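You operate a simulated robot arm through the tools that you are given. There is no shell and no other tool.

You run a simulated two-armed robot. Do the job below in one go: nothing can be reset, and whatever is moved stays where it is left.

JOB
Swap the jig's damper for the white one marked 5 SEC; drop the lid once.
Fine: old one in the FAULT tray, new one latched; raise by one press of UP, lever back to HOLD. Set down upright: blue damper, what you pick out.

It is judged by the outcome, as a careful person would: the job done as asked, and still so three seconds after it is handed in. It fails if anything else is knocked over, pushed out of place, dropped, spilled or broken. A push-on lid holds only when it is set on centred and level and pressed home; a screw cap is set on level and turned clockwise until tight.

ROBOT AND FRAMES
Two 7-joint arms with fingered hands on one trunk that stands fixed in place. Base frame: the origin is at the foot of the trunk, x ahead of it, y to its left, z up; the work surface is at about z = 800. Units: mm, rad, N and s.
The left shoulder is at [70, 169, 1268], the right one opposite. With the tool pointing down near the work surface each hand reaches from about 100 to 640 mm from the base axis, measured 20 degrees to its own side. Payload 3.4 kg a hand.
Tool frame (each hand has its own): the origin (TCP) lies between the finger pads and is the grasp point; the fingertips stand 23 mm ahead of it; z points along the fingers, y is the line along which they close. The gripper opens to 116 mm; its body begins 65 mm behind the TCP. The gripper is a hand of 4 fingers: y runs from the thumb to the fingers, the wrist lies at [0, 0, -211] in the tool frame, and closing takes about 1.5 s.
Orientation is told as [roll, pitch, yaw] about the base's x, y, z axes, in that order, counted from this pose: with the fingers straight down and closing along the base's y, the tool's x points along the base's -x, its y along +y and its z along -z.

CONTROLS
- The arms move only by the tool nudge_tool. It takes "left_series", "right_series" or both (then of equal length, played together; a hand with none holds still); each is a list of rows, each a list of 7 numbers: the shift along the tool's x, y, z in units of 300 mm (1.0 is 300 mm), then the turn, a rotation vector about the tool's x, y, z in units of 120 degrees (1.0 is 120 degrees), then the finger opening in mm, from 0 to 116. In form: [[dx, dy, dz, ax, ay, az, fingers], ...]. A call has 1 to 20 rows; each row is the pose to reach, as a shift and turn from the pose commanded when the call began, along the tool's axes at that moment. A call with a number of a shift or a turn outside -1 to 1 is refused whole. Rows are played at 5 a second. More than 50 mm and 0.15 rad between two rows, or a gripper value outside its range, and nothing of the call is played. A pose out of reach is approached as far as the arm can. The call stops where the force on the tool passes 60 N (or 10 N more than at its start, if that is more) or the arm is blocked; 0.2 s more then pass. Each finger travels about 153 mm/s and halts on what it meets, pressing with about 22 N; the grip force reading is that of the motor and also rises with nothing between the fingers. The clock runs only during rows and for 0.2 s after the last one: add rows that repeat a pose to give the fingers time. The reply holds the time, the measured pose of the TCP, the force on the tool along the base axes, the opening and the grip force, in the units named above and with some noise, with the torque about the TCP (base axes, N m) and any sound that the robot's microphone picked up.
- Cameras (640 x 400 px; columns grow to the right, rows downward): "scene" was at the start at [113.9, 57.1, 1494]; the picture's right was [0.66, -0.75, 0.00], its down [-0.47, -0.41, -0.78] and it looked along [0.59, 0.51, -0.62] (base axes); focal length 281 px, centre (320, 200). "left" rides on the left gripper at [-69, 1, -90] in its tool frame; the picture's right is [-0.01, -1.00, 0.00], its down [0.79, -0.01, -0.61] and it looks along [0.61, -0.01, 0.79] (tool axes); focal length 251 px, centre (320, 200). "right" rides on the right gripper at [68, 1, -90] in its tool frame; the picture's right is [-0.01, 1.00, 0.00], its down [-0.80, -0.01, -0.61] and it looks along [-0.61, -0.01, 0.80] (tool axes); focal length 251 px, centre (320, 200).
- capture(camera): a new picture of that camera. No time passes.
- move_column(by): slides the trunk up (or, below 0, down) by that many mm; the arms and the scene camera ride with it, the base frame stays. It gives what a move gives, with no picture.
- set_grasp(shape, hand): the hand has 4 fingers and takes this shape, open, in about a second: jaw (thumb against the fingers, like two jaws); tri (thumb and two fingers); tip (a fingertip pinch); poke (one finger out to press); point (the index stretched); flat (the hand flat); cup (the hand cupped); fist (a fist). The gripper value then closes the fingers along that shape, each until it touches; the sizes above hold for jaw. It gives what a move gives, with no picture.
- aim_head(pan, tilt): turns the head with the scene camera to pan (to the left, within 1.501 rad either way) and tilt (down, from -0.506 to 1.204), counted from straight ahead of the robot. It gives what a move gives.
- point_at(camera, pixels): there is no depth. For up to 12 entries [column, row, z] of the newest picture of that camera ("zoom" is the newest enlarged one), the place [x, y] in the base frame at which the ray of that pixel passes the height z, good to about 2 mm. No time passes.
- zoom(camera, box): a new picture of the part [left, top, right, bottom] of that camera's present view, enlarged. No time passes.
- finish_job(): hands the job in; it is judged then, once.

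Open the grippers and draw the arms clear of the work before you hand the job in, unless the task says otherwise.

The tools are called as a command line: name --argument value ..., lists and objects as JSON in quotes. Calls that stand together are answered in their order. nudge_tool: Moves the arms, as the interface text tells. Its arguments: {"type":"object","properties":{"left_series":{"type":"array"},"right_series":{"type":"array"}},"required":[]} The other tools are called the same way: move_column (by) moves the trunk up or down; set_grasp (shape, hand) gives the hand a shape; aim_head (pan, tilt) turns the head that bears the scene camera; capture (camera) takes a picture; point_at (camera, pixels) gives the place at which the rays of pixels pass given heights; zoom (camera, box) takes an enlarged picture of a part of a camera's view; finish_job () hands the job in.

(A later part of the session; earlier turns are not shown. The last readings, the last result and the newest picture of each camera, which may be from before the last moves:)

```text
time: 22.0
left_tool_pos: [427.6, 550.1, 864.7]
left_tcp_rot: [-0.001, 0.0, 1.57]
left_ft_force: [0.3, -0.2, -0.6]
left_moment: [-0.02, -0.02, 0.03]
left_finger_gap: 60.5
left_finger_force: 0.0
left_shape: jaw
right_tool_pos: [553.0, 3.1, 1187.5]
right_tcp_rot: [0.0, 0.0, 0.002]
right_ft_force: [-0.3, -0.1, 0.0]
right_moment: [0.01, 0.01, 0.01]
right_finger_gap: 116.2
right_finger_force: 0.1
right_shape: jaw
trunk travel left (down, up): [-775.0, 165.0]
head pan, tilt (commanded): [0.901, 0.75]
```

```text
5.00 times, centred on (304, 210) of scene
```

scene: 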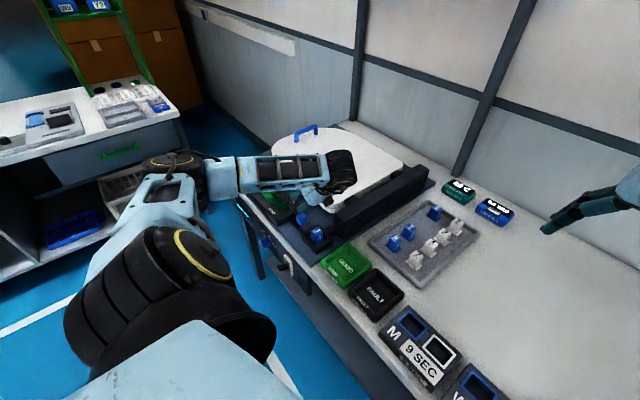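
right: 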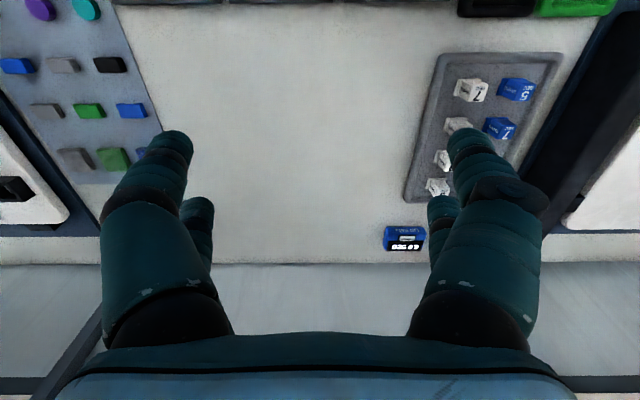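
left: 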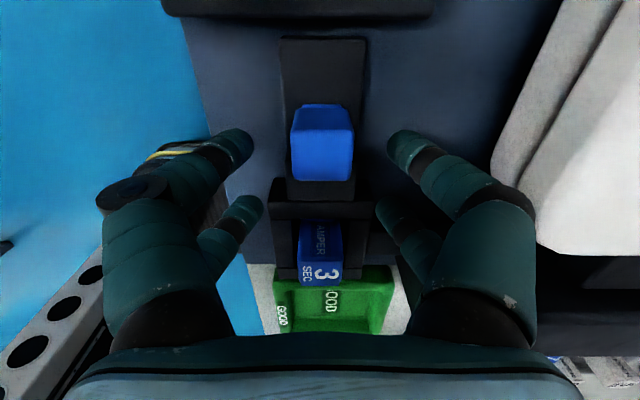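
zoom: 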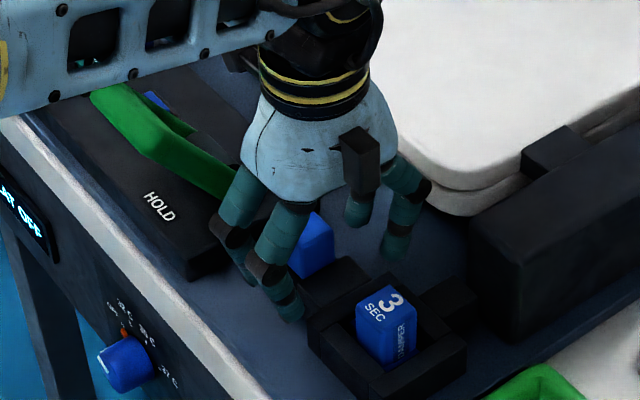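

Fingers straddle the knob. I close on it.

nudge_tool --left_series '[[0, 0, 0, 0, 0, 0, 20], [0, 0, 0, 0, 0, 0, 10], [0, 0, 0, 0, 0, 0, 10], [0, 0, 0, 0, 0, 0, 10], [0, 0, 0, 0, 0, 0, 10]]'

capture --camera "left"

zoom --camera "scene" --box '[256, 170, 352, 250]'

```text
time: 23.2
left_tool_pos: [427.5, 550.1, 865.7]
left_tcp_rot: [0.001, 0.0, 1.571]
left_ft_force: [-0.5, -0.6, -1.9]
left_moment: [-0.05, -0.02, -0.02]
left_finger_gap: 9.9
left_finger_force: 22.2
left_shape: jaw
right_tool_pos: [553.5, 4.9, 1187.9]
right_tcp_rot: [0.0, -0.001, 0.003]
right_ft_force: [-0.1, 0.7, -1.2]
right_moment: [-0.04, 0.0, 0.07]
right_finger_gap: 116.0
right_finger_force: 0.1
right_shape: jaw
trunk travel left (down, up): [-775.0, 165.0]
head pan, tilt (commanded): [0.901, 0.75]
```

```text
taken
```

left: 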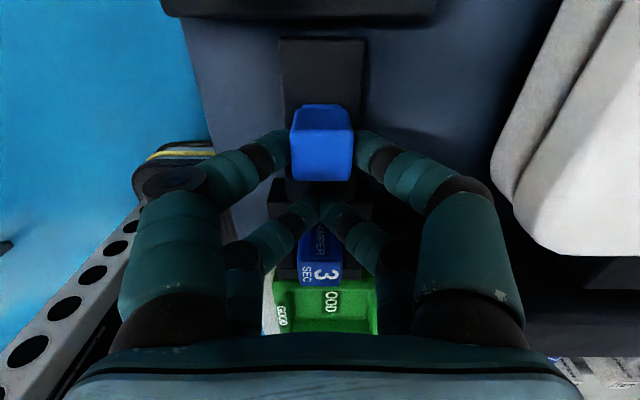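

```text
5.00 times, centred on (304, 210) of scene
```

zoom: 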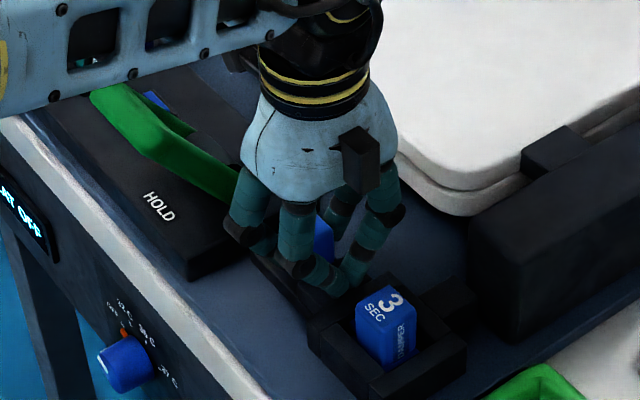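

The front pair holds the knob. I pull it +y by about 22 mm.

nudge_tool --left_series '[[-0.02, 0, 0, 0, 0, 0, 10], [-0.04, 0, 0, 0, 0, 0, 10], [-0.06, 0, 0, 0, 0, 0, 10], [-0.073, 0, 0, 0, 0, 0, 10], [-0.073, 0, 0, 0, 0, 0, 10]]'

capture --camera "left"

zoom --camera "scene" --box '[256, 170, 352, 250]'

```text
time: 24.4
left_tool_pos: [426.7, 569.8, 867.0]
left_tcp_rot: [0.002, 0.001, 1.572]
left_ft_force: [0.5, -8.3, -6.2]
left_moment: [-0.26, -0.01, 0.02]
left_finger_gap: 9.5
left_finger_force: 21.7
left_shape: jaw
right_tool_pos: [552.9, 3.8, 1186.1]
right_tcp_rot: [0.0, -0.001, -0.001]
right_ft_force: [0.5, -0.2, 0.0]
right_moment: [0.0, -0.01, 0.03]
right_finger_gap: 115.9
right_finger_force: 0.0
right_shape: jaw
trunk travel left (down, up): [-775.0, 165.0]
head pan, tilt (commanded): [0.901, 0.75]
```

```text
taken
```

left: 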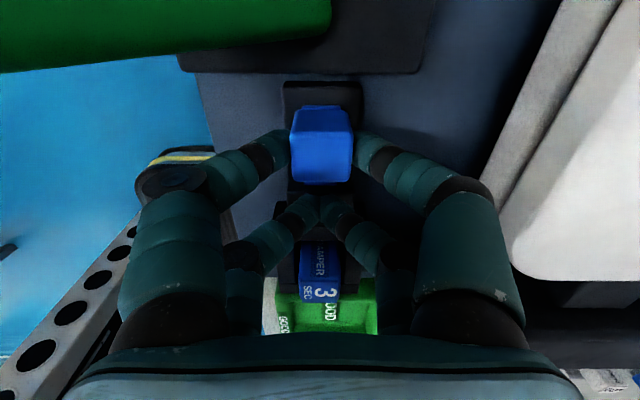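

```text
5.00 times, centred on (304, 210) of scene
```

zoom: 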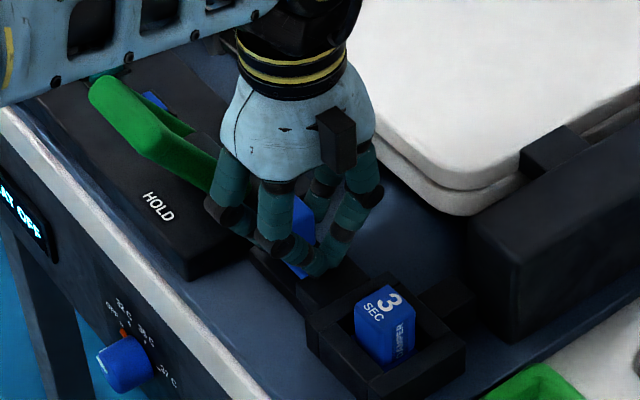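

The knob moved along about 20 mm with an 8 N reaction, probably its end stop. I open the fingers and lift straight up.

nudge_tool --left_series '[[0, 0, 0, 0, 0, 0, 40], [0, 0, 0, 0, 0, 0, 60], [0, 0, 0, 0, 0, 0, 60], [0, 0, -0.1, 0, 0, 0, 60], [0.02, 0, -0.22, 0, 0, 0, 60], [0.04, 0, -0.32, 0, 0, 0, 60], [0.04, 0, -0.32, 0, 0, 0, 60]]'

capture --camera "left"

zoom --camera "left" --box '[260, 60, 380, 220]'

```text
time: 26.0
left_tool_pos: [428.3, 560.2, 963.8]
left_tcp_rot: [-0.002, -0.002, 1.571]
left_ft_force: [-0.6, 0.3, -0.6]
left_moment: [0.03, 0.01, 0.0]
left_finger_gap: 59.3
left_finger_force: 0.1
left_shape: jaw
right_tool_pos: [552.6, 5.1, 1186.4]
right_tcp_rot: [0.0, 0.001, 0.003]
right_ft_force: [0.2, 0.8, 0.2]
right_moment: [0.02, 0.0, 0.01]
right_finger_gap: 116.0
right_finger_force: 0.1
right_shape: jaw
trunk travel left (down, up): [-775.0, 165.0]
head pan, tilt (commanded): [0.901, 0.75]
```

```text
taken
```

left: 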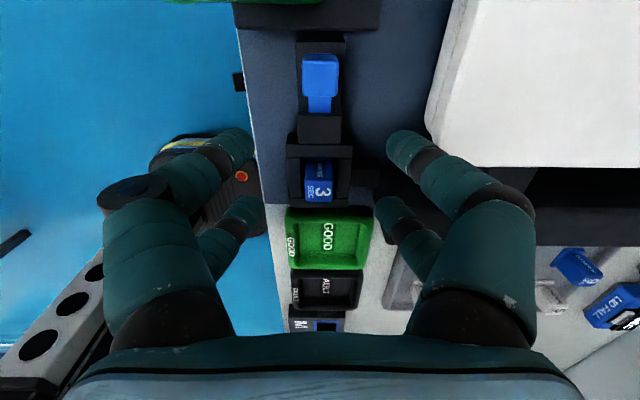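

```text
2.50 times, centred on (320, 140) of left
```

zoom: 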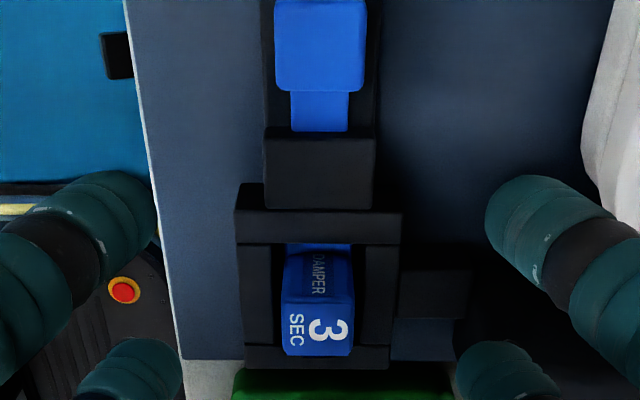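

The latch is now retracted (blue strip visible at zoom (320,110), knob near y=587). I check the "tri" shape partly closed to see if it suits a 27x22 mm damper better.

set_grasp --hand "left" --shape "tri"

nudge_tool --left_series '[[0, 0, 0, 0, 0, 0, 80], [0, 0, 0, 0, 0, 0, 30], [0, 0, 0, 0, 0, 0, 30], [0, 0, 0, 0, 0, 0, 30], [0, 0, 0, 0, 0, 0, 30]]'

capture --camera "left"

zoom --camera "scene" --box '[240, 150, 352, 240]'

```text
time: 26.9
left_tool_pos: [428.2, 560.2, 964.1]
left_tcp_rot: [0.001, 0.0, 1.572]
left_ft_force: [0.4, 0.0, -0.2]
left_moment: [0.0, 0.0, 0.0]
left_finger_gap: 116.0
left_finger_force: 0.1
left_shape: tri
right_tool_pos: [553.3, 5.0, 1187.6]
right_tcp_rot: [0.0, 0.001, 0.003]
right_ft_force: [0.0, -0.3, -0.4]
right_moment: [-0.02, -0.01, 0.01]
right_finger_gap: 115.6
right_finger_force: 0.1
right_shape: jaw
trunk travel left (down, up): [-775.0, 165.0]
head pan, tilt (commanded): [0.901, 0.75]
```

```text
time: 28.1
left_tool_pos: [428.5, 559.5, 963.9]
left_tcp_rot: [0.001, 0.0, 1.57]
left_ft_force: [0.0, 1.0, -0.1]
left_moment: [0.0, 0.0, -0.02]
left_finger_gap: 30.3
left_finger_force: 0.1
left_shape: tri
right_tool_pos: [552.9, 4.9, 1187.0]
right_tcp_rot: [0.0, 0.0, 0.004]
right_ft_force: [-0.6, -0.9, -0.4]
right_moment: [0.01, 0.02, -0.03]
right_finger_gap: 115.8
right_finger_force: 0.1
right_shape: jaw
trunk travel left (down, up): [-775.0, 165.0]
head pan, tilt (commanded): [0.901, 0.75]
```

```text
taken
```

left: 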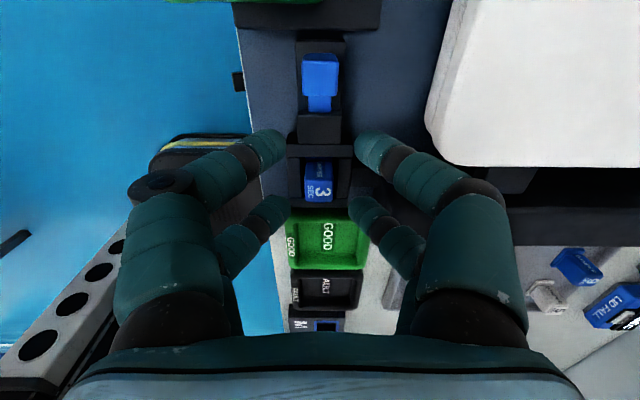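

```text
4.44 times, centred on (296, 195) of scene
```

zoom: 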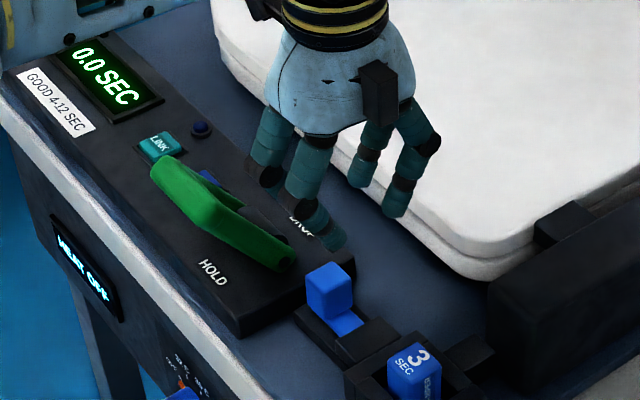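

Tri has the same two-pair geometry, so I return to jaw and use one finger pair on objects. I move so the front pair stands over the damper, opening 60, at z=900.

set_grasp --hand "left" --shape "jaw"

nudge_tool --left_series '[[0.073, 0.002, 0, 0, 0, 0, 60], [0.146, 0.004, 0, 0, 0, 0, 60], [0.219, 0.006, 0, 0, 0, 0, 60], [0.292, 0.007, 0.1, 0, 0, 0, 60], [0.292, 0.007, 0.213, 0, 0, 0, 60], [0.292, 0.007, 0.213, 0, 0, 0, 60]]'

capture --camera "left"

zoom --camera "scene" --box '[270, 180, 366, 260]'

```text
time: 29.0
left_tool_pos: [428.4, 558.8, 964.8]
left_tcp_rot: [0.001, 0.001, 1.57]
left_ft_force: [0.3, 0.6, -0.1]
left_moment: [0.01, 0.03, -0.04]
left_finger_gap: 115.9
left_finger_force: 0.0
left_shape: jaw
right_tool_pos: [553.5, 4.5, 1187.5]
right_tcp_rot: [0.001, 0.0, 0.001]
right_ft_force: [1.0, 0.2, 0.2]
right_moment: [0.02, -0.03, 0.03]
right_finger_gap: 115.5
right_finger_force: 0.0
right_shape: jaw
trunk travel left (down, up): [-775.0, 165.0]
head pan, tilt (commanded): [0.901, 0.75]
```

```text
time: 30.4
left_tool_pos: [427.6, 469.6, 897.6]
left_tcp_rot: [0.0, 0.0, 1.572]
left_ft_force: [0.3, 0.3, -1.0]
left_moment: [-0.01, 0.0, 0.01]
left_finger_gap: 60.4
left_finger_force: 0.2
left_shape: jaw
right_tool_pos: [552.2, 4.2, 1186.9]
right_tcp_rot: [0.003, 0.0, 0.001]
right_ft_force: [0.3, 0.2, -0.1]
right_moment: [0.02, 0.0, 0.01]
right_finger_gap: 116.0
right_finger_force: 0.2
right_shape: jaw
trunk travel left (down, up): [-775.0, 165.0]
head pan, tilt (commanded): [0.901, 0.75]
```

```text
taken
```

left: 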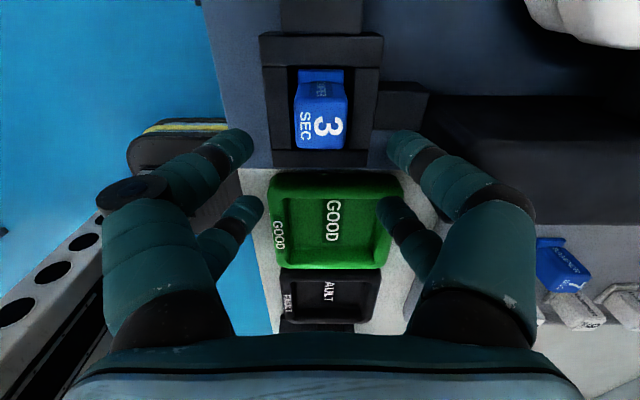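

```text
5.00 times, centred on (318, 220) of scene
```

zoom: 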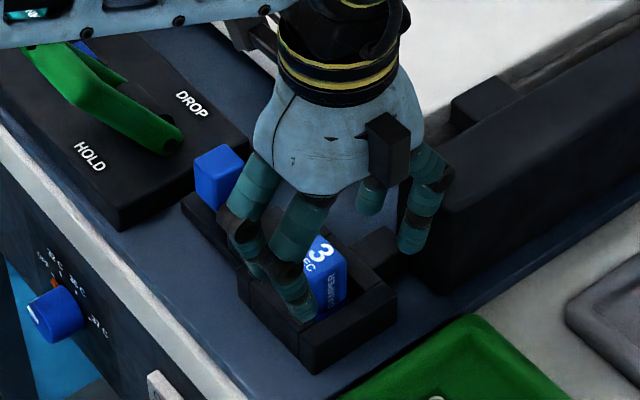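

At yaw 90 the +x fingers would come too close to the black hinge bar. I go up and turn to yaw 0 so the fingers close along y instead.

nudge_tool --left_series '[[0, 0, -0.12, 0, 0, 0, 60], [-0.006, 0.006, -0.208, 0, 0, 0.0682, 60], [-0.012, 0.012, -0.208, 0, 0, 0.1364, 60], [-0.019, 0.018, -0.208, 0, 0, 0.2045, 60], [-0.025, 0.024, -0.208, 0, 0, 0.2727, 60], [-0.031, 0.03, -0.208, 0, 0, 0.3409, 60], [-0.037, 0.035, -0.208, 0, 0, 0.4091, 60], [-0.043, 0.041, -0.208, 0, 0, 0.4773, 60], [-0.05, 0.047, -0.208, 0, 0, 0.5455, 60], [-0.056, 0.053, -0.208, 0, 0, 0.6136, 60], [-0.062, 0.059, -0.208, 0, 0, 0.6818, 60], [-0.068, 0.065, -0.208, 0, 0, 0.75, 60], [-0.068, 0.065, -0.208, 0, 0, 0.75, 60]]'

capture --camera "left"

zoom --camera "scene" --box '[250, 150, 378, 260]'

```text
time: 33.2
left_tool_pos: [405.8, 493.2, 960.5]
left_tcp_rot: [0.0, 0.001, -0.001]
left_ft_force: [-0.8, 0.2, -0.5]
left_moment: [-0.01, -0.01, 0.0]
left_finger_gap: 60.4
left_finger_force: 0.0
left_shape: jaw
right_tool_pos: [552.9, 3.5, 1187.0]
right_tcp_rot: [0.0, 0.0, 0.002]
right_ft_force: [-0.1, -0.4, -0.2]
right_moment: [-0.02, -0.01, 0.03]
right_finger_gap: 115.9
right_finger_force: 0.1
right_shape: jaw
trunk travel left (down, up): [-775.0, 165.0]
head pan, tilt (commanded): [0.901, 0.75]
```

```text
taken
```

left: 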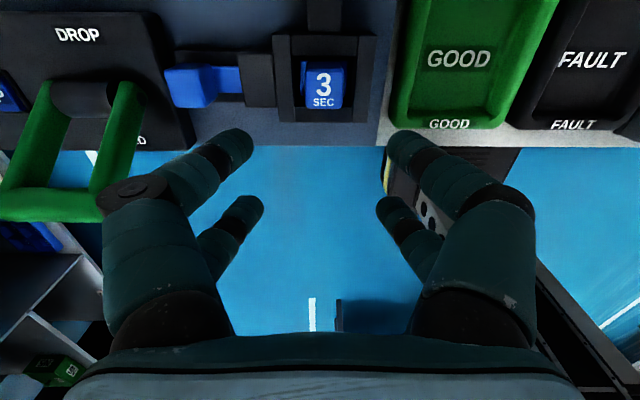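

```text
3.64 times, centred on (314, 205) of scene
```

zoom: 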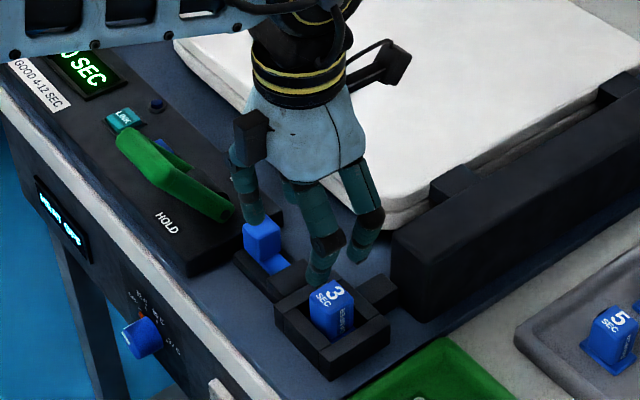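

The damper is at about (427.5,490.5) and its text reads upright. I lower with the front pair over it to TCP (409,490.5,869).

nudge_tool --left_series '[[-0.01, -0.009, 0.1, 0, 0, 0, 60], [-0.01, -0.009, 0.2, 0, 0, 0, 60], [-0.01, -0.009, 0.26, 0, 0, 0, 60], [-0.01, -0.009, 0.305, 0, 0, 0, 60], [-0.01, -0.009, 0.305, 0, 0, 0, 60]]'

capture --camera "left"

zoom --camera "scene" --box '[270, 180, 366, 260]'

```text
time: 34.4
left_tool_pos: [409.1, 490.4, 868.8]
left_tcp_rot: [0.0, 0.0, 0.0]
left_ft_force: [-0.3, 0.2, -0.1]
left_moment: [0.06, 0.01, -0.03]
left_finger_gap: 60.3
left_finger_force: 0.1
left_shape: jaw
right_tool_pos: [552.4, 5.4, 1186.9]
right_tcp_rot: [-0.001, 0.001, 0.001]
right_ft_force: [0.2, 0.7, -1.3]
right_moment: [-0.03, 0.0, 0.04]
right_finger_gap: 116.2
right_finger_force: 0.1
right_shape: jaw
trunk travel left (down, up): [-775.0, 165.0]
head pan, tilt (commanded): [0.901, 0.75]
```

```text
taken
```

left: 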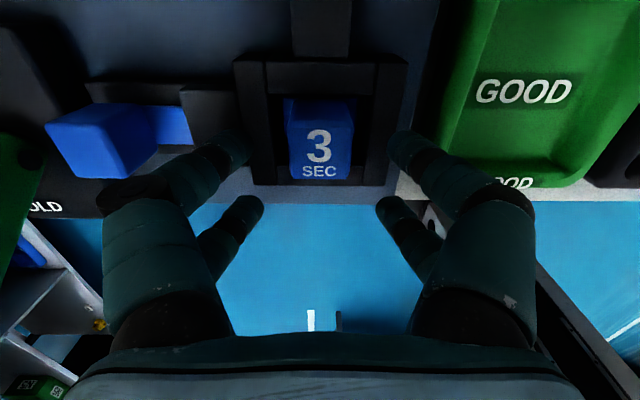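

```text
5.00 times, centred on (318, 220) of scene
```

zoom: 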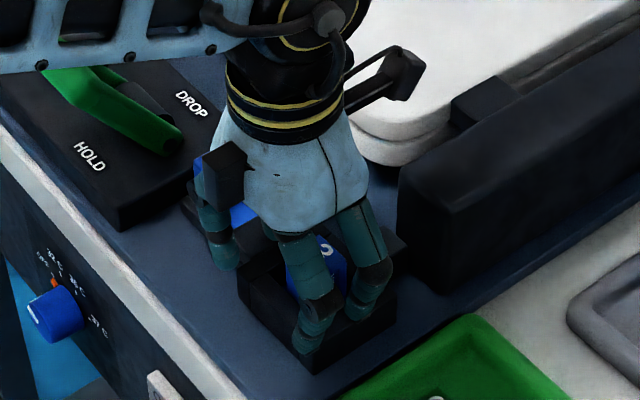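

The front pair straddles the blue damper at (320,145). I close the fingers on it.

nudge_tool --left_series '[[0, 0, 0, 0, 0, 0, 25], [0, 0, 0, 0, 0, 0, 8], [0, 0, 0, 0, 0, 0, 5], [0, 0, 0, 0, 0, 0, 5], [0, 0, 0, 0, 0, 0, 5], [0, 0, 0, 0, 0, 0, 5]]'

capture --camera "left"

```text
time: 35.8
left_tool_pos: [410.5, 491.1, 870.2]
left_tcp_rot: [0.0, -0.002, 0.0]
left_ft_force: [0.8, 0.4, 0.0]
left_moment: [-0.02, 0.03, -0.02]
left_finger_gap: 11.1
left_finger_force: 21.5
left_shape: jaw
right_tool_pos: [552.4, 4.5, 1187.3]
right_tcp_rot: [0.001, 0.0, 0.002]
right_ft_force: [0.4, -0.4, 0.3]
right_moment: [0.0, 0.0, 0.01]
right_finger_gap: 115.8
right_finger_force: 0.0
right_shape: jaw
trunk travel left (down, up): [-775.0, 165.0]
head pan, tilt (commanded): [0.901, 0.75]
```

```text
taken
```

left: 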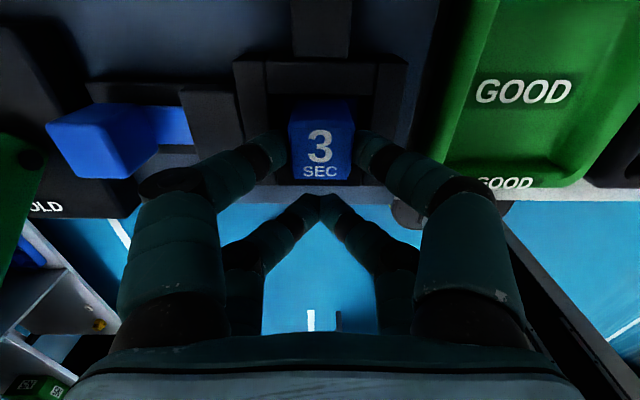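

The damper is held by the front pair. I lift slowly, first 30 mm.

nudge_tool --left_series '[[0, 0, -0.03, 0, 0, 0, 5], [0, 0, -0.07, 0, 0, 0, 5], [0, 0, -0.12, 0, 0, 0, 5], [0, 0, -0.12, 0, 0, 0, 5]]'

capture --camera "left"

zoom --camera "scene" --box '[270, 180, 366, 260]'

```text
time: 36.8
left_tool_pos: [408.7, 488.6, 905.7]
left_tcp_rot: [-0.001, -0.001, -0.001]
left_ft_force: [0.2, 0.5, -0.7]
left_moment: [0.0, 0.0, -0.03]
left_finger_gap: 11.4
left_finger_force: 22.4
left_shape: jaw
right_tool_pos: [553.1, 4.8, 1187.7]
right_tcp_rot: [0.0, 0.001, 0.0]
right_ft_force: [-0.1, -0.6, -0.8]
right_moment: [-0.01, -0.03, -0.03]
right_finger_gap: 115.7
right_finger_force: 0.1
right_shape: jaw
trunk travel left (down, up): [-775.0, 165.0]
head pan, tilt (commanded): [0.901, 0.75]
```

```text
taken
```

left: 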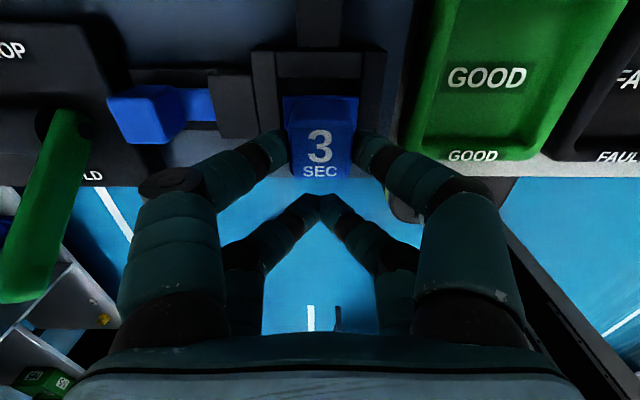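

```text
5.00 times, centred on (318, 220) of scene
```

zoom: 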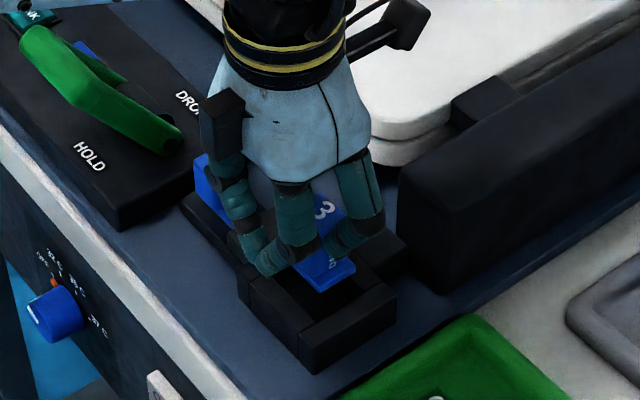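

The damper came out of the socket cleanly. I raise it further and carry it toward the FAULT tray at (450,272).

nudge_tool --left_series '[[0, 0, -0.1, 0, 0, 0, 5], [0, 0, -0.2, 0, 0, 0, 5], [-0.01, -0.13, -0.23, 0, 0, 0, 5], [-0.02, -0.26, -0.23, 0, 0, 0, 5], [-0.03, -0.4, -0.23, 0, 0, 0, 5], [-0.04, -0.53, -0.23, 0, 0, 0, 5], [-0.05, -0.66, -0.23, 0, 0, 0, 5], [-0.05, -0.72, -0.23, 0, 0, 0, 5], [-0.05, -0.72, -0.23, 0, 0, 0, 5]]'

capture --camera "left"

zoom --camera "scene" --box '[300, 180, 460, 320]'

```text
time: 38.8
left_tool_pos: [424.9, 273.4, 973.9]
left_tcp_rot: [-0.001, 0.0, 0.0]
left_ft_force: [0.7, -0.4, 0.4]
left_moment: [0.02, 0.01, 0.04]
left_finger_gap: 11.2
left_finger_force: 21.8
left_shape: jaw
right_tool_pos: [553.0, 5.2, 1187.3]
right_tcp_rot: [0.001, 0.001, 0.002]
right_ft_force: [0.8, 0.6, 0.1]
right_moment: [-0.03, 0.02, 0.02]
right_finger_gap: 116.0
right_finger_force: 0.0
right_shape: jaw
trunk travel left (down, up): [-775.0, 165.0]
head pan, tilt (commanded): [0.901, 0.75]
```

```text
taken
```

left: 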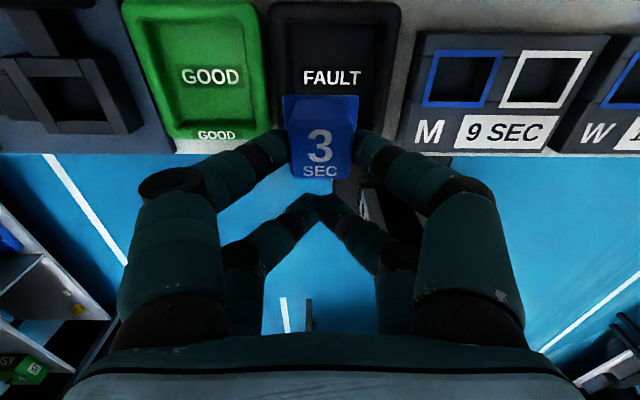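

```text
2.86 times, centred on (380, 250) of scene
```

zoom: 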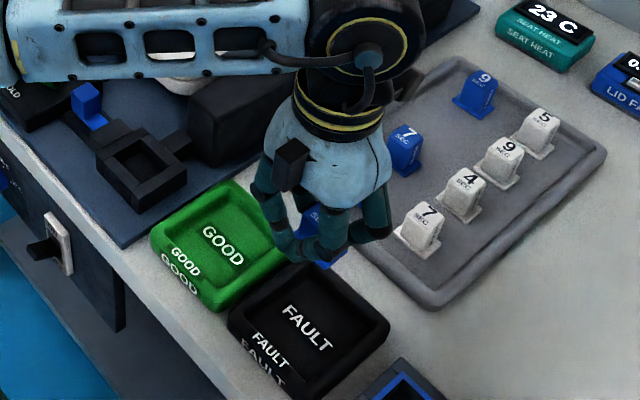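

I locate the FAULT tray's rim and floor from this scene zoom: corners (288,264), (390,325), (228,318), floor label (307,328).

point_at --camera "zoom" --pixels '[[288, 264, 828], [390, 328, 828], [229, 316, 828], [310, 375, 828], [307, 328, 806], [285, 278, 806], [378, 330, 806], [248, 318, 806]]'

point_at --camera "left" --pixels '[[270, 8, 828], [400, 8, 828], [332, 77, 806], [283, 20, 828], [390, 20, 828], [386, 140, 828], [285, 128, 828]]'

```text
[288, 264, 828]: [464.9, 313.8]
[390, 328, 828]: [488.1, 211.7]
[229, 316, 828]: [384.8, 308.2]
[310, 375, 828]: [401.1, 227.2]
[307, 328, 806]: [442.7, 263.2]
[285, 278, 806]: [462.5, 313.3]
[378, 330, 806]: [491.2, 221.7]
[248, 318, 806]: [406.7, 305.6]
```

```text
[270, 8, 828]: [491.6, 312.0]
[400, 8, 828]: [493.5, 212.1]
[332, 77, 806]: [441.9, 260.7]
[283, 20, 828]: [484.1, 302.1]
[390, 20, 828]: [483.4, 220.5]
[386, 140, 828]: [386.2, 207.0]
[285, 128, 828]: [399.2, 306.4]
```

FAULT tray is centred about (442,262), interior roughly 80 mm square. I go over (damper at ~(450,262)) and lower to z=880.

nudge_tool --left_series '[[-0.012, -0.019, 0.05, 0, 0, 0, 5], [-0.024, -0.038, 0.15, 0, 0, 0, 5], [-0.024, -0.038, 0.25, 0, 0, 0, 5], [-0.024, -0.038, 0.313, 0, 0, 0, 5], [-0.024, -0.038, 0.313, 0, 0, 0, 5]]'

capture --camera "left"

zoom --camera "scene" --box '[310, 220, 438, 320]'

```text
time: 40.0
left_tool_pos: [432.0, 262.4, 877.4]
left_tcp_rot: [-0.001, 0.0, 0.002]
left_ft_force: [0.0, 0.6, -1.0]
left_moment: [0.02, 0.0, -0.03]
left_finger_gap: 11.0
left_finger_force: 21.6
left_shape: jaw
right_tool_pos: [554.3, 3.5, 1187.2]
right_tcp_rot: [-0.001, 0.0, 0.002]
right_ft_force: [-0.3, 0.0, 0.5]
right_moment: [0.02, 0.0, 0.01]
right_finger_gap: 116.0
right_finger_force: 0.1
right_shape: jaw
trunk travel left (down, up): [-775.0, 165.0]
head pan, tilt (commanded): [0.901, 0.75]
```

```text
taken
```

left: 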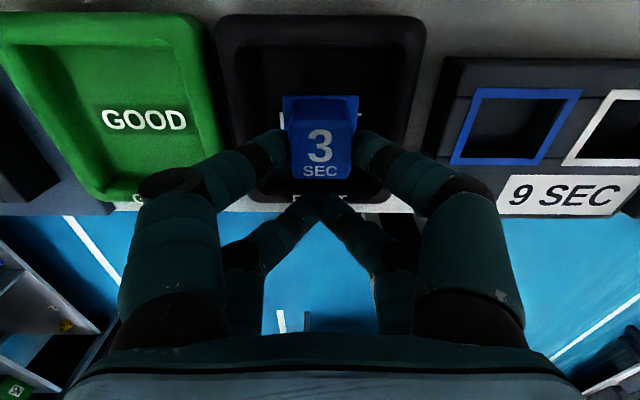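

```text
4.00 times, centred on (374, 270) of scene
```

zoom: 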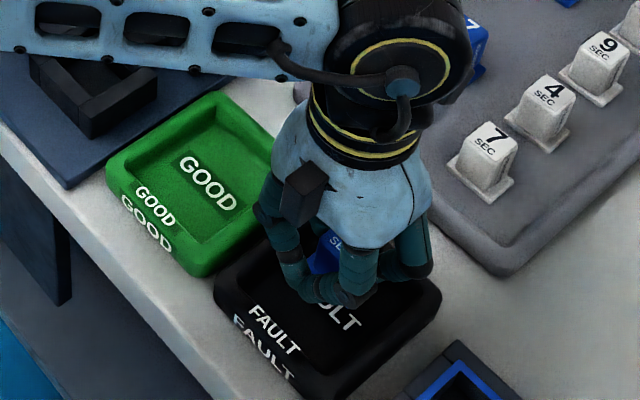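

The damper is over the tray floor. I lower in small steps watching the force.

nudge_tool --left_series '[[0, 0, 0.01, 0, 0, 0, 5], [0, 0, 0.02, 0, 0, 0, 5], [0, 0, 0.03, 0, 0, 0, 5], [0, 0, 0.04, 0, 0, 0, 5], [0, 0, 0.05, 0, 0, 0, 5]]'

```text
time: 41.2
left_tool_pos: [432.6, 263.1, 864.9]
left_tcp_rot: [-0.001, 0.0, -0.001]
left_ft_force: [-0.3, 0.3, -0.9]
left_moment: [0.01, 0.03, 0.01]
left_finger_gap: 11.1
left_finger_force: 21.5
left_shape: jaw
right_tool_pos: [552.1, 3.9, 1187.3]
right_tcp_rot: [0.0, 0.001, 0.004]
right_ft_force: [0.8, 0.3, 0.2]
right_moment: [0.0, -0.01, 0.0]
right_finger_gap: 116.1
right_finger_force: 0.0
right_shape: jaw
trunk travel left (down, up): [-775.0, 165.0]
head pan, tilt (commanded): [0.901, 0.75]
```

No contact yet at z=865; I continue down in small steps.

nudge_tool --left_series '[[0, 0, 0.007, 0, 0, 0, 5], [0, 0, 0.014, 0, 0, 0, 5], [0, 0, 0.021, 0, 0, 0, 5]]'

zoom --camera "scene" --box '[342, 240, 422, 300]'

```text
time: 42.0
left_tool_pos: [431.3, 261.6, 858.2]
left_tcp_rot: [0.001, 0.0, 0.0]
left_ft_force: [-0.4, -0.2, -0.4]
left_moment: [0.01, 0.0, 0.0]
left_finger_gap: 11.4
left_finger_force: 22.0
left_shape: jaw
right_tool_pos: [552.6, 4.4, 1188.3]
right_tcp_rot: [-0.001, 0.0, 0.002]
right_ft_force: [-0.7, 1.1, -0.1]
right_moment: [0.0, -0.01, 0.0]
right_finger_gap: 115.9
right_finger_force: 0.1
right_shape: jaw
trunk travel left (down, up): [-775.0, 165.0]
head pan, tilt (commanded): [0.901, 0.75]
```

```text
6.67 times, centred on (382, 270) of scene
```

zoom: 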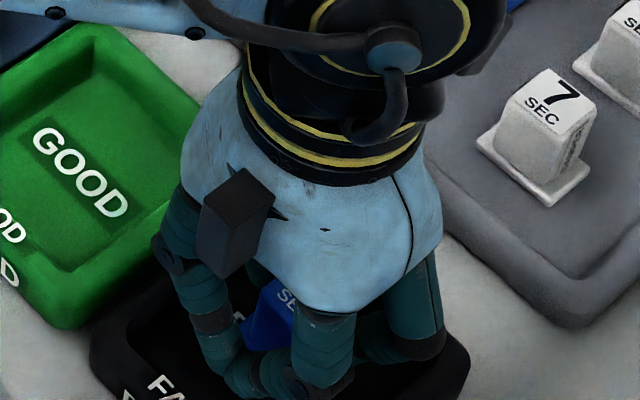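

Still no contact at 858. I go on in 2 mm steps.

nudge_tool --left_series '[[0, 0, 0.006, 0, 0, 0, 5], [0, 0, 0.012, 0, 0, 0, 5], [0, 0, 0.018, 0, 0, 0, 5]]'

```text
time: 42.8
left_tool_pos: [429.8, 262.2, 855.4]
left_tcp_rot: [0.0, -0.004, 0.002]
left_ft_force: [2.1, 1.6, 15.3]
left_moment: [0.07, -0.32, 0.05]
left_finger_gap: 11.5
left_finger_force: 21.5
left_shape: jaw
right_tool_pos: [551.0, 2.9, 1189.0]
right_tcp_rot: [0.0, -0.001, 0.002]
right_ft_force: [-0.4, 0.3, 0.4]
right_moment: [0.01, 0.03, -0.03]
right_finger_gap: 115.8
right_finger_force: 0.1
right_shape: jaw
trunk travel left (down, up): [-775.0, 165.0]
head pan, tilt (commanded): [0.901, 0.75]
```

Contact (15 N) at z≈855: the damper stands on the tray floor. I ease up 2 mm and open gently.

nudge_tool --left_series '[[0, 0, -0.008, 0, 0, 0, 5], [0, 0, -0.008, 0, 0, 0, 30], [0, 0, -0.008, 0, 0, 0, 50], [0, 0, -0.008, 0, 0, 0, 50], [0, 0, -0.008, 0, 0, 0, 50]]'

capture --camera "left"

```text
time: 44.0
left_tool_pos: [431.5, 261.8, 855.0]
left_tcp_rot: [0.0, -0.001, 0.001]
left_ft_force: [-0.3, 0.3, 0.7]
left_moment: [-0.02, 0.01, 0.0]
left_finger_gap: 49.5
left_finger_force: 0.0
left_shape: jaw
right_tool_pos: [553.0, 4.6, 1188.4]
right_tcp_rot: [0.0, 0.0, 0.0]
right_ft_force: [0.8, 0.6, -0.6]
right_moment: [-0.01, -0.01, 0.0]
right_finger_gap: 115.8
right_finger_force: 0.0
right_shape: jaw
trunk travel left (down, up): [-775.0, 165.0]
head pan, tilt (commanded): [0.901, 0.75]
```

```text
taken
```

left: 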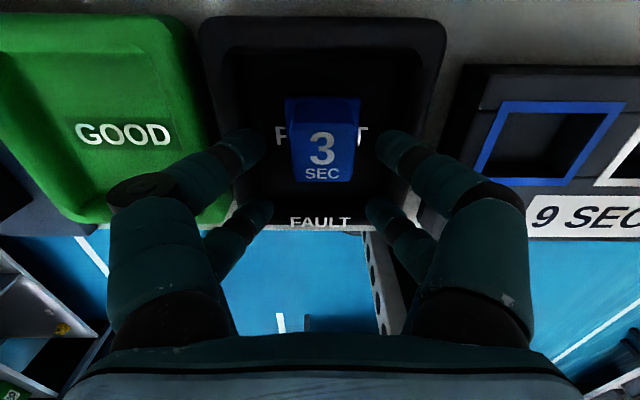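

The damper stands upright in the FAULT tray. I lift straight up and check.

nudge_tool --left_series '[[0, 0, -0.06, 0, 0, 0, 55], [0, 0, -0.15, 0, 0, 0, 60], [0, 0, -0.3, 0, 0, 0, 60], [0, 0, -0.45, 0, 0, 0, 60], [0, 0, -0.6, 0, 0, 0, 60], [0, 0, -0.6, 0, 0, 0, 60]]'

capture --camera "left"

zoom --camera "scene" --box '[310, 180, 510, 320]'

```text
time: 45.4
left_tool_pos: [432.7, 262.2, 1034.4]
left_tcp_rot: [-0.001, 0.001, 0.0]
left_ft_force: [0.4, -1.0, 0.6]
left_moment: [0.0, 0.01, -0.04]
left_finger_gap: 59.4
left_finger_force: 0.1
left_shape: jaw
right_tool_pos: [552.7, 4.7, 1186.7]
right_tcp_rot: [0.001, 0.001, 0.001]
right_ft_force: [-0.3, 0.2, 1.0]
right_moment: [0.04, 0.01, 0.03]
right_finger_gap: 115.5
right_finger_force: 0.1
right_shape: jaw
trunk travel left (down, up): [-775.0, 165.0]
head pan, tilt (commanded): [0.901, 0.75]
```

```text
taken
```

left: 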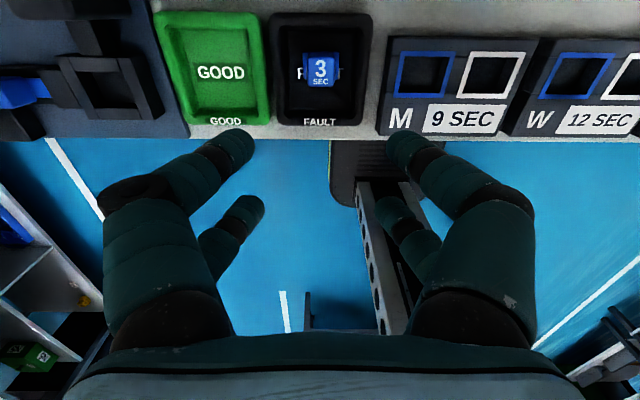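

```text
2.86 times, centred on (410, 250) of scene
```

zoom: 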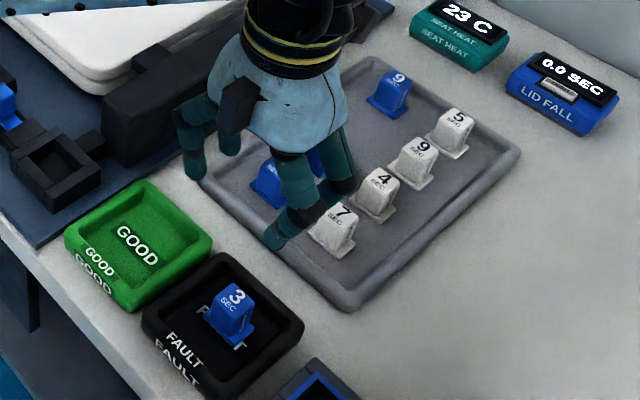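

The old damper is upright in FAULT and the white 5 SEC is the farthest white one. I aim the head at the parts tray for precise positions.

aim_head --pan 0.35 --tilt 0.72

capture --camera "scene"

capture --camera "right"

```text
time: 46.4
left_tool_pos: [432.0, 262.9, 1033.4]
left_tcp_rot: [0.001, 0.0, -0.001]
left_ft_force: [-0.4, 1.0, 0.5]
left_moment: [-0.01, -0.01, 0.04]
left_finger_gap: 59.4
left_finger_force: 0.2
left_shape: jaw
right_tool_pos: [553.3, 4.1, 1187.5]
right_tcp_rot: [-0.001, 0.0, 0.002]
right_ft_force: [-0.1, 0.2, -0.1]
right_moment: [-0.01, -0.01, 0.01]
right_finger_gap: 115.9
right_finger_force: 0.0
right_shape: jaw
trunk travel left (down, up): [-775.0, 165.0]
head pan, tilt (commanded): [0.351, 0.721]
```

```text
taken
```

scene: 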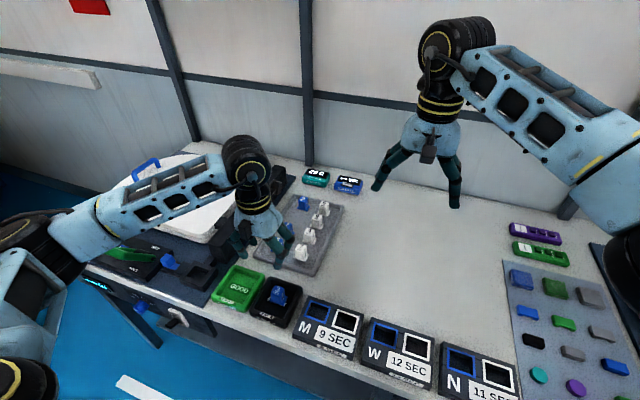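

```text
taken
```

right: 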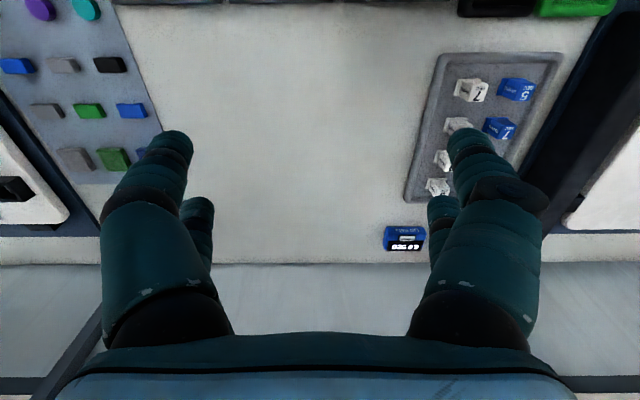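

The tray is at about (310,240) in this view. I zoom in to read and measure the dampers.

zoom --camera "scene" --box '[260, 185, 356, 280]'

zoom --camera "scene" --box '[290, 190, 346, 225]'

```text
4.21 times, centred on (308, 232) of scene
```

zoom: 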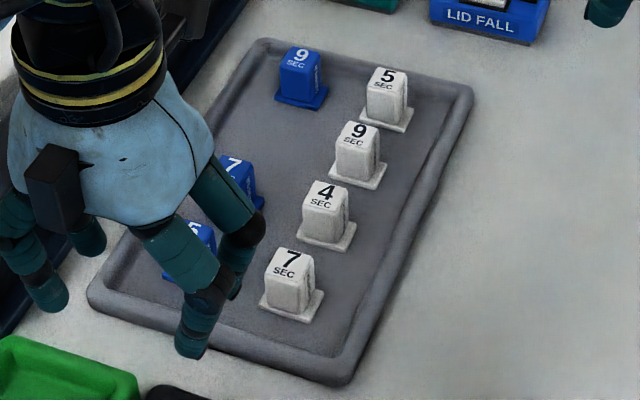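

```text
11.43 times, centred on (318, 208) of scene
```

zoom: 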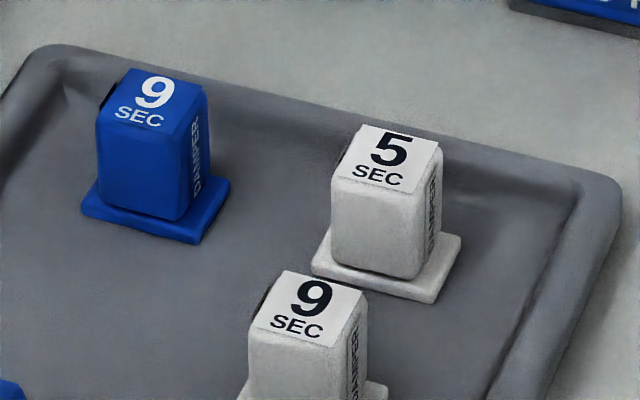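

The white 5 SEC is clear; foot extends along ±y as in the socket. I compute its foot corners and top from this zoom.

point_at --camera "zoom" --pixels '[[312, 268, 811], [432, 293, 811], [461, 238, 811], [332, 182, 852], [416, 195, 852], [440, 143, 852], [364, 125, 852], [388, 158, 852], [251, 325, 852], [335, 347, 852], [368, 293, 852], [284, 272, 852]]'

zoom --camera "scene" --box '[260, 185, 356, 280]'

point_at --camera "zoom" --pixels '[[388, 76, 852], [359, 130, 852], [325, 191, 852], [291, 259, 852], [301, 55, 852], [270, 40, 815], [472, 92, 815], [90, 295, 815], [345, 378, 815], [455, 100, 806], [335, 350, 806]]'

```text
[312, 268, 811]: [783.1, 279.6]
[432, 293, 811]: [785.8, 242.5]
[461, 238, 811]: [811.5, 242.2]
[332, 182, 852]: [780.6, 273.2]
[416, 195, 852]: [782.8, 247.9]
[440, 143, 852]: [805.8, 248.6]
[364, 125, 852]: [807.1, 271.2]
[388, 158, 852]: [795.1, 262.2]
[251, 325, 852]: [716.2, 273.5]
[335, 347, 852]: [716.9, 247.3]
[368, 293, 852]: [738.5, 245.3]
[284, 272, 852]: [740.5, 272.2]
```

```text
4.21 times, centred on (308, 232) of scene
```

zoom: 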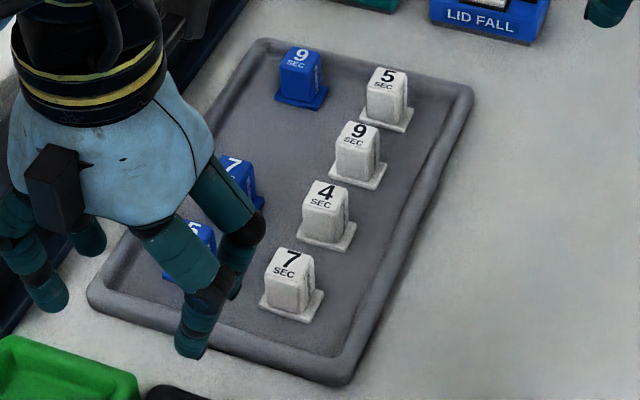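

```text
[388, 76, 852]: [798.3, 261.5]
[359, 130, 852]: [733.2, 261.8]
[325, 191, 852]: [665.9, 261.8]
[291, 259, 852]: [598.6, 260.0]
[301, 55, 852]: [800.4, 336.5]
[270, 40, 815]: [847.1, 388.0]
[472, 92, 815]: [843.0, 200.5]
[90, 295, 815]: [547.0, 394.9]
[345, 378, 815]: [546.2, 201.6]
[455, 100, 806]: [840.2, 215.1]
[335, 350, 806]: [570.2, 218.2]
```

White 5 SEC stands at (797.5,261), 26x24 mm body, pitch 66 mm to the white 9. I need a low trunk and a hand tilted outward, so I first raise and tilt the left hand 55° and tuck the right arm back.

nudge_tool --left_series '[[0, 0, -0.07, 0, -0.0573, 0, 60], [0, 0, -0.14, 0, -0.1146, 0, 60], [0, 0, -0.21, 0, -0.1719, 0, 60], [0, 0, -0.28, 0, -0.2292, 0, 60], [0, 0, -0.35, 0, -0.2865, 0, 60], [0, 0, -0.42, 0, -0.3437, 0, 60], [0, 0, -0.49, 0, -0.401, 0, 60], [0, 0, -0.553, 0, -0.4583, 0, 60], [0, 0, -0.553, 0, -0.4583, 0, 60]]' --right_series '[[0.085, -0.065, -0.047, 0, 0, 0, 116], [0.17, -0.13, -0.094, 0, 0, 0, 116], [0.255, -0.195, -0.141, 0, 0, 0, 116], [0.34, -0.26, -0.188, 0, 0, 0, 116], [0.425, -0.325, -0.235, 0, 0, 0, 116], [0.51, -0.39, -0.282, 0, 0, 0, 116], [0.6, -0.45, -0.33, 0, 0, 0, 116], [0.677, -0.517, -0.377, 0, 0, 0, 116], [0.677, -0.517, -0.377, 0, 0, 0, 116]]'

capture --camera "scene"

```text
time: 48.4
left_tool_pos: [467.4, 267.5, 1212.2]
left_tcp_rot: [0.001, -0.96, 0.0]
left_ft_force: [0.7, 0.7, 0.8]
left_moment: [0.02, 0.0, -0.02]
left_finger_gap: 59.1
left_finger_force: 0.0
left_shape: jaw
left hand out of reach, approached as far as the arm can: row 6, 7, 8, 9
right_tool_pos: [349.9, -150.0, 1302.5]
right_tcp_rot: [0.0, 0.001, 0.003]
right_ft_force: [-0.5, -0.8, 0.5]
right_moment: [0.01, 0.05, 0.01]
right_finger_gap: 115.8
right_finger_force: 0.1
right_shape: jaw
trunk travel left (down, up): [-775.0, 165.0]
head pan, tilt (commanded): [0.351, 0.721]
```

```text
taken
```

scene: 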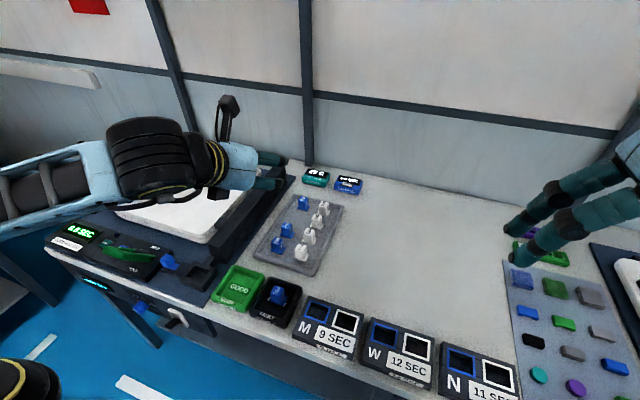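

The left hand is tilted 55° (stopped a bit forward, at (467,267,1212)); the parts tray is visible. I lower the trunk by 150.

move_column --by -150

capture --camera "scene"

```text
time: 50.1
left_tool_pos: [466.5, 266.0, 1062.5]
left_tcp_rot: [0.0, -0.96, -0.001]
left_ft_force: [0.1, 0.2, -0.8]
left_moment: [0.01, 0.0, 0.01]
left_finger_gap: 59.4
left_finger_force: 0.1
left_shape: jaw
right_tool_pos: [349.3, -151.2, 1153.6]
right_tcp_rot: [0.0, 0.001, 0.002]
right_ft_force: [-0.5, -0.7, -0.3]
right_moment: [-0.01, 0.02, -0.03]
right_finger_gap: 116.0
right_finger_force: 0.1
right_shape: jaw
trunk travel left (down, up): [-625.0, 315.0]
head pan, tilt (commanded): [0.351, 0.721]
```

```text
taken
```

scene: 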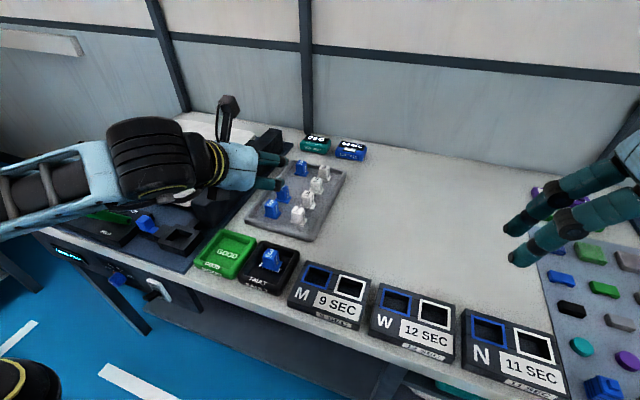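

Clear so far. I advance the left hand 100 mm along +x to learn from which commanded pose it starts.

nudge_tool --left_series '[[-0.064, 0, 0.091, 0, 0, 0, 60], [-0.128, 0, 0.182, 0, 0, 0, 60], [-0.191, 0, 0.273, 0, 0, 0, 60], [-0.191, 0, 0.273, 0, 0, 0, 60]]'

capture --camera "left"

```text
time: 51.1
left_tool_pos: [566.0, 266.5, 1061.0]
left_tcp_rot: [-0.001, -0.959, 0.002]
left_ft_force: [0.0, -0.9, -0.3]
left_moment: [-0.01, 0.0, -0.02]
left_finger_gap: 59.6
left_finger_force: 0.0
left_shape: jaw
right_tool_pos: [348.7, -149.8, 1153.1]
right_tcp_rot: [0.001, 0.001, 0.002]
right_ft_force: [-0.5, 0.1, -0.1]
right_moment: [0.0, -0.03, -0.03]
right_finger_gap: 116.2
right_finger_force: 0.1
right_shape: jaw
trunk travel left (down, up): [-625.0, 315.0]
head pan, tilt (commanded): [0.351, 0.721]
```

```text
taken
```

left: 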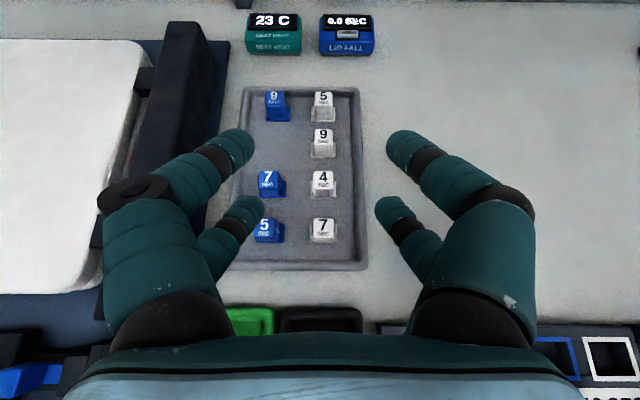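

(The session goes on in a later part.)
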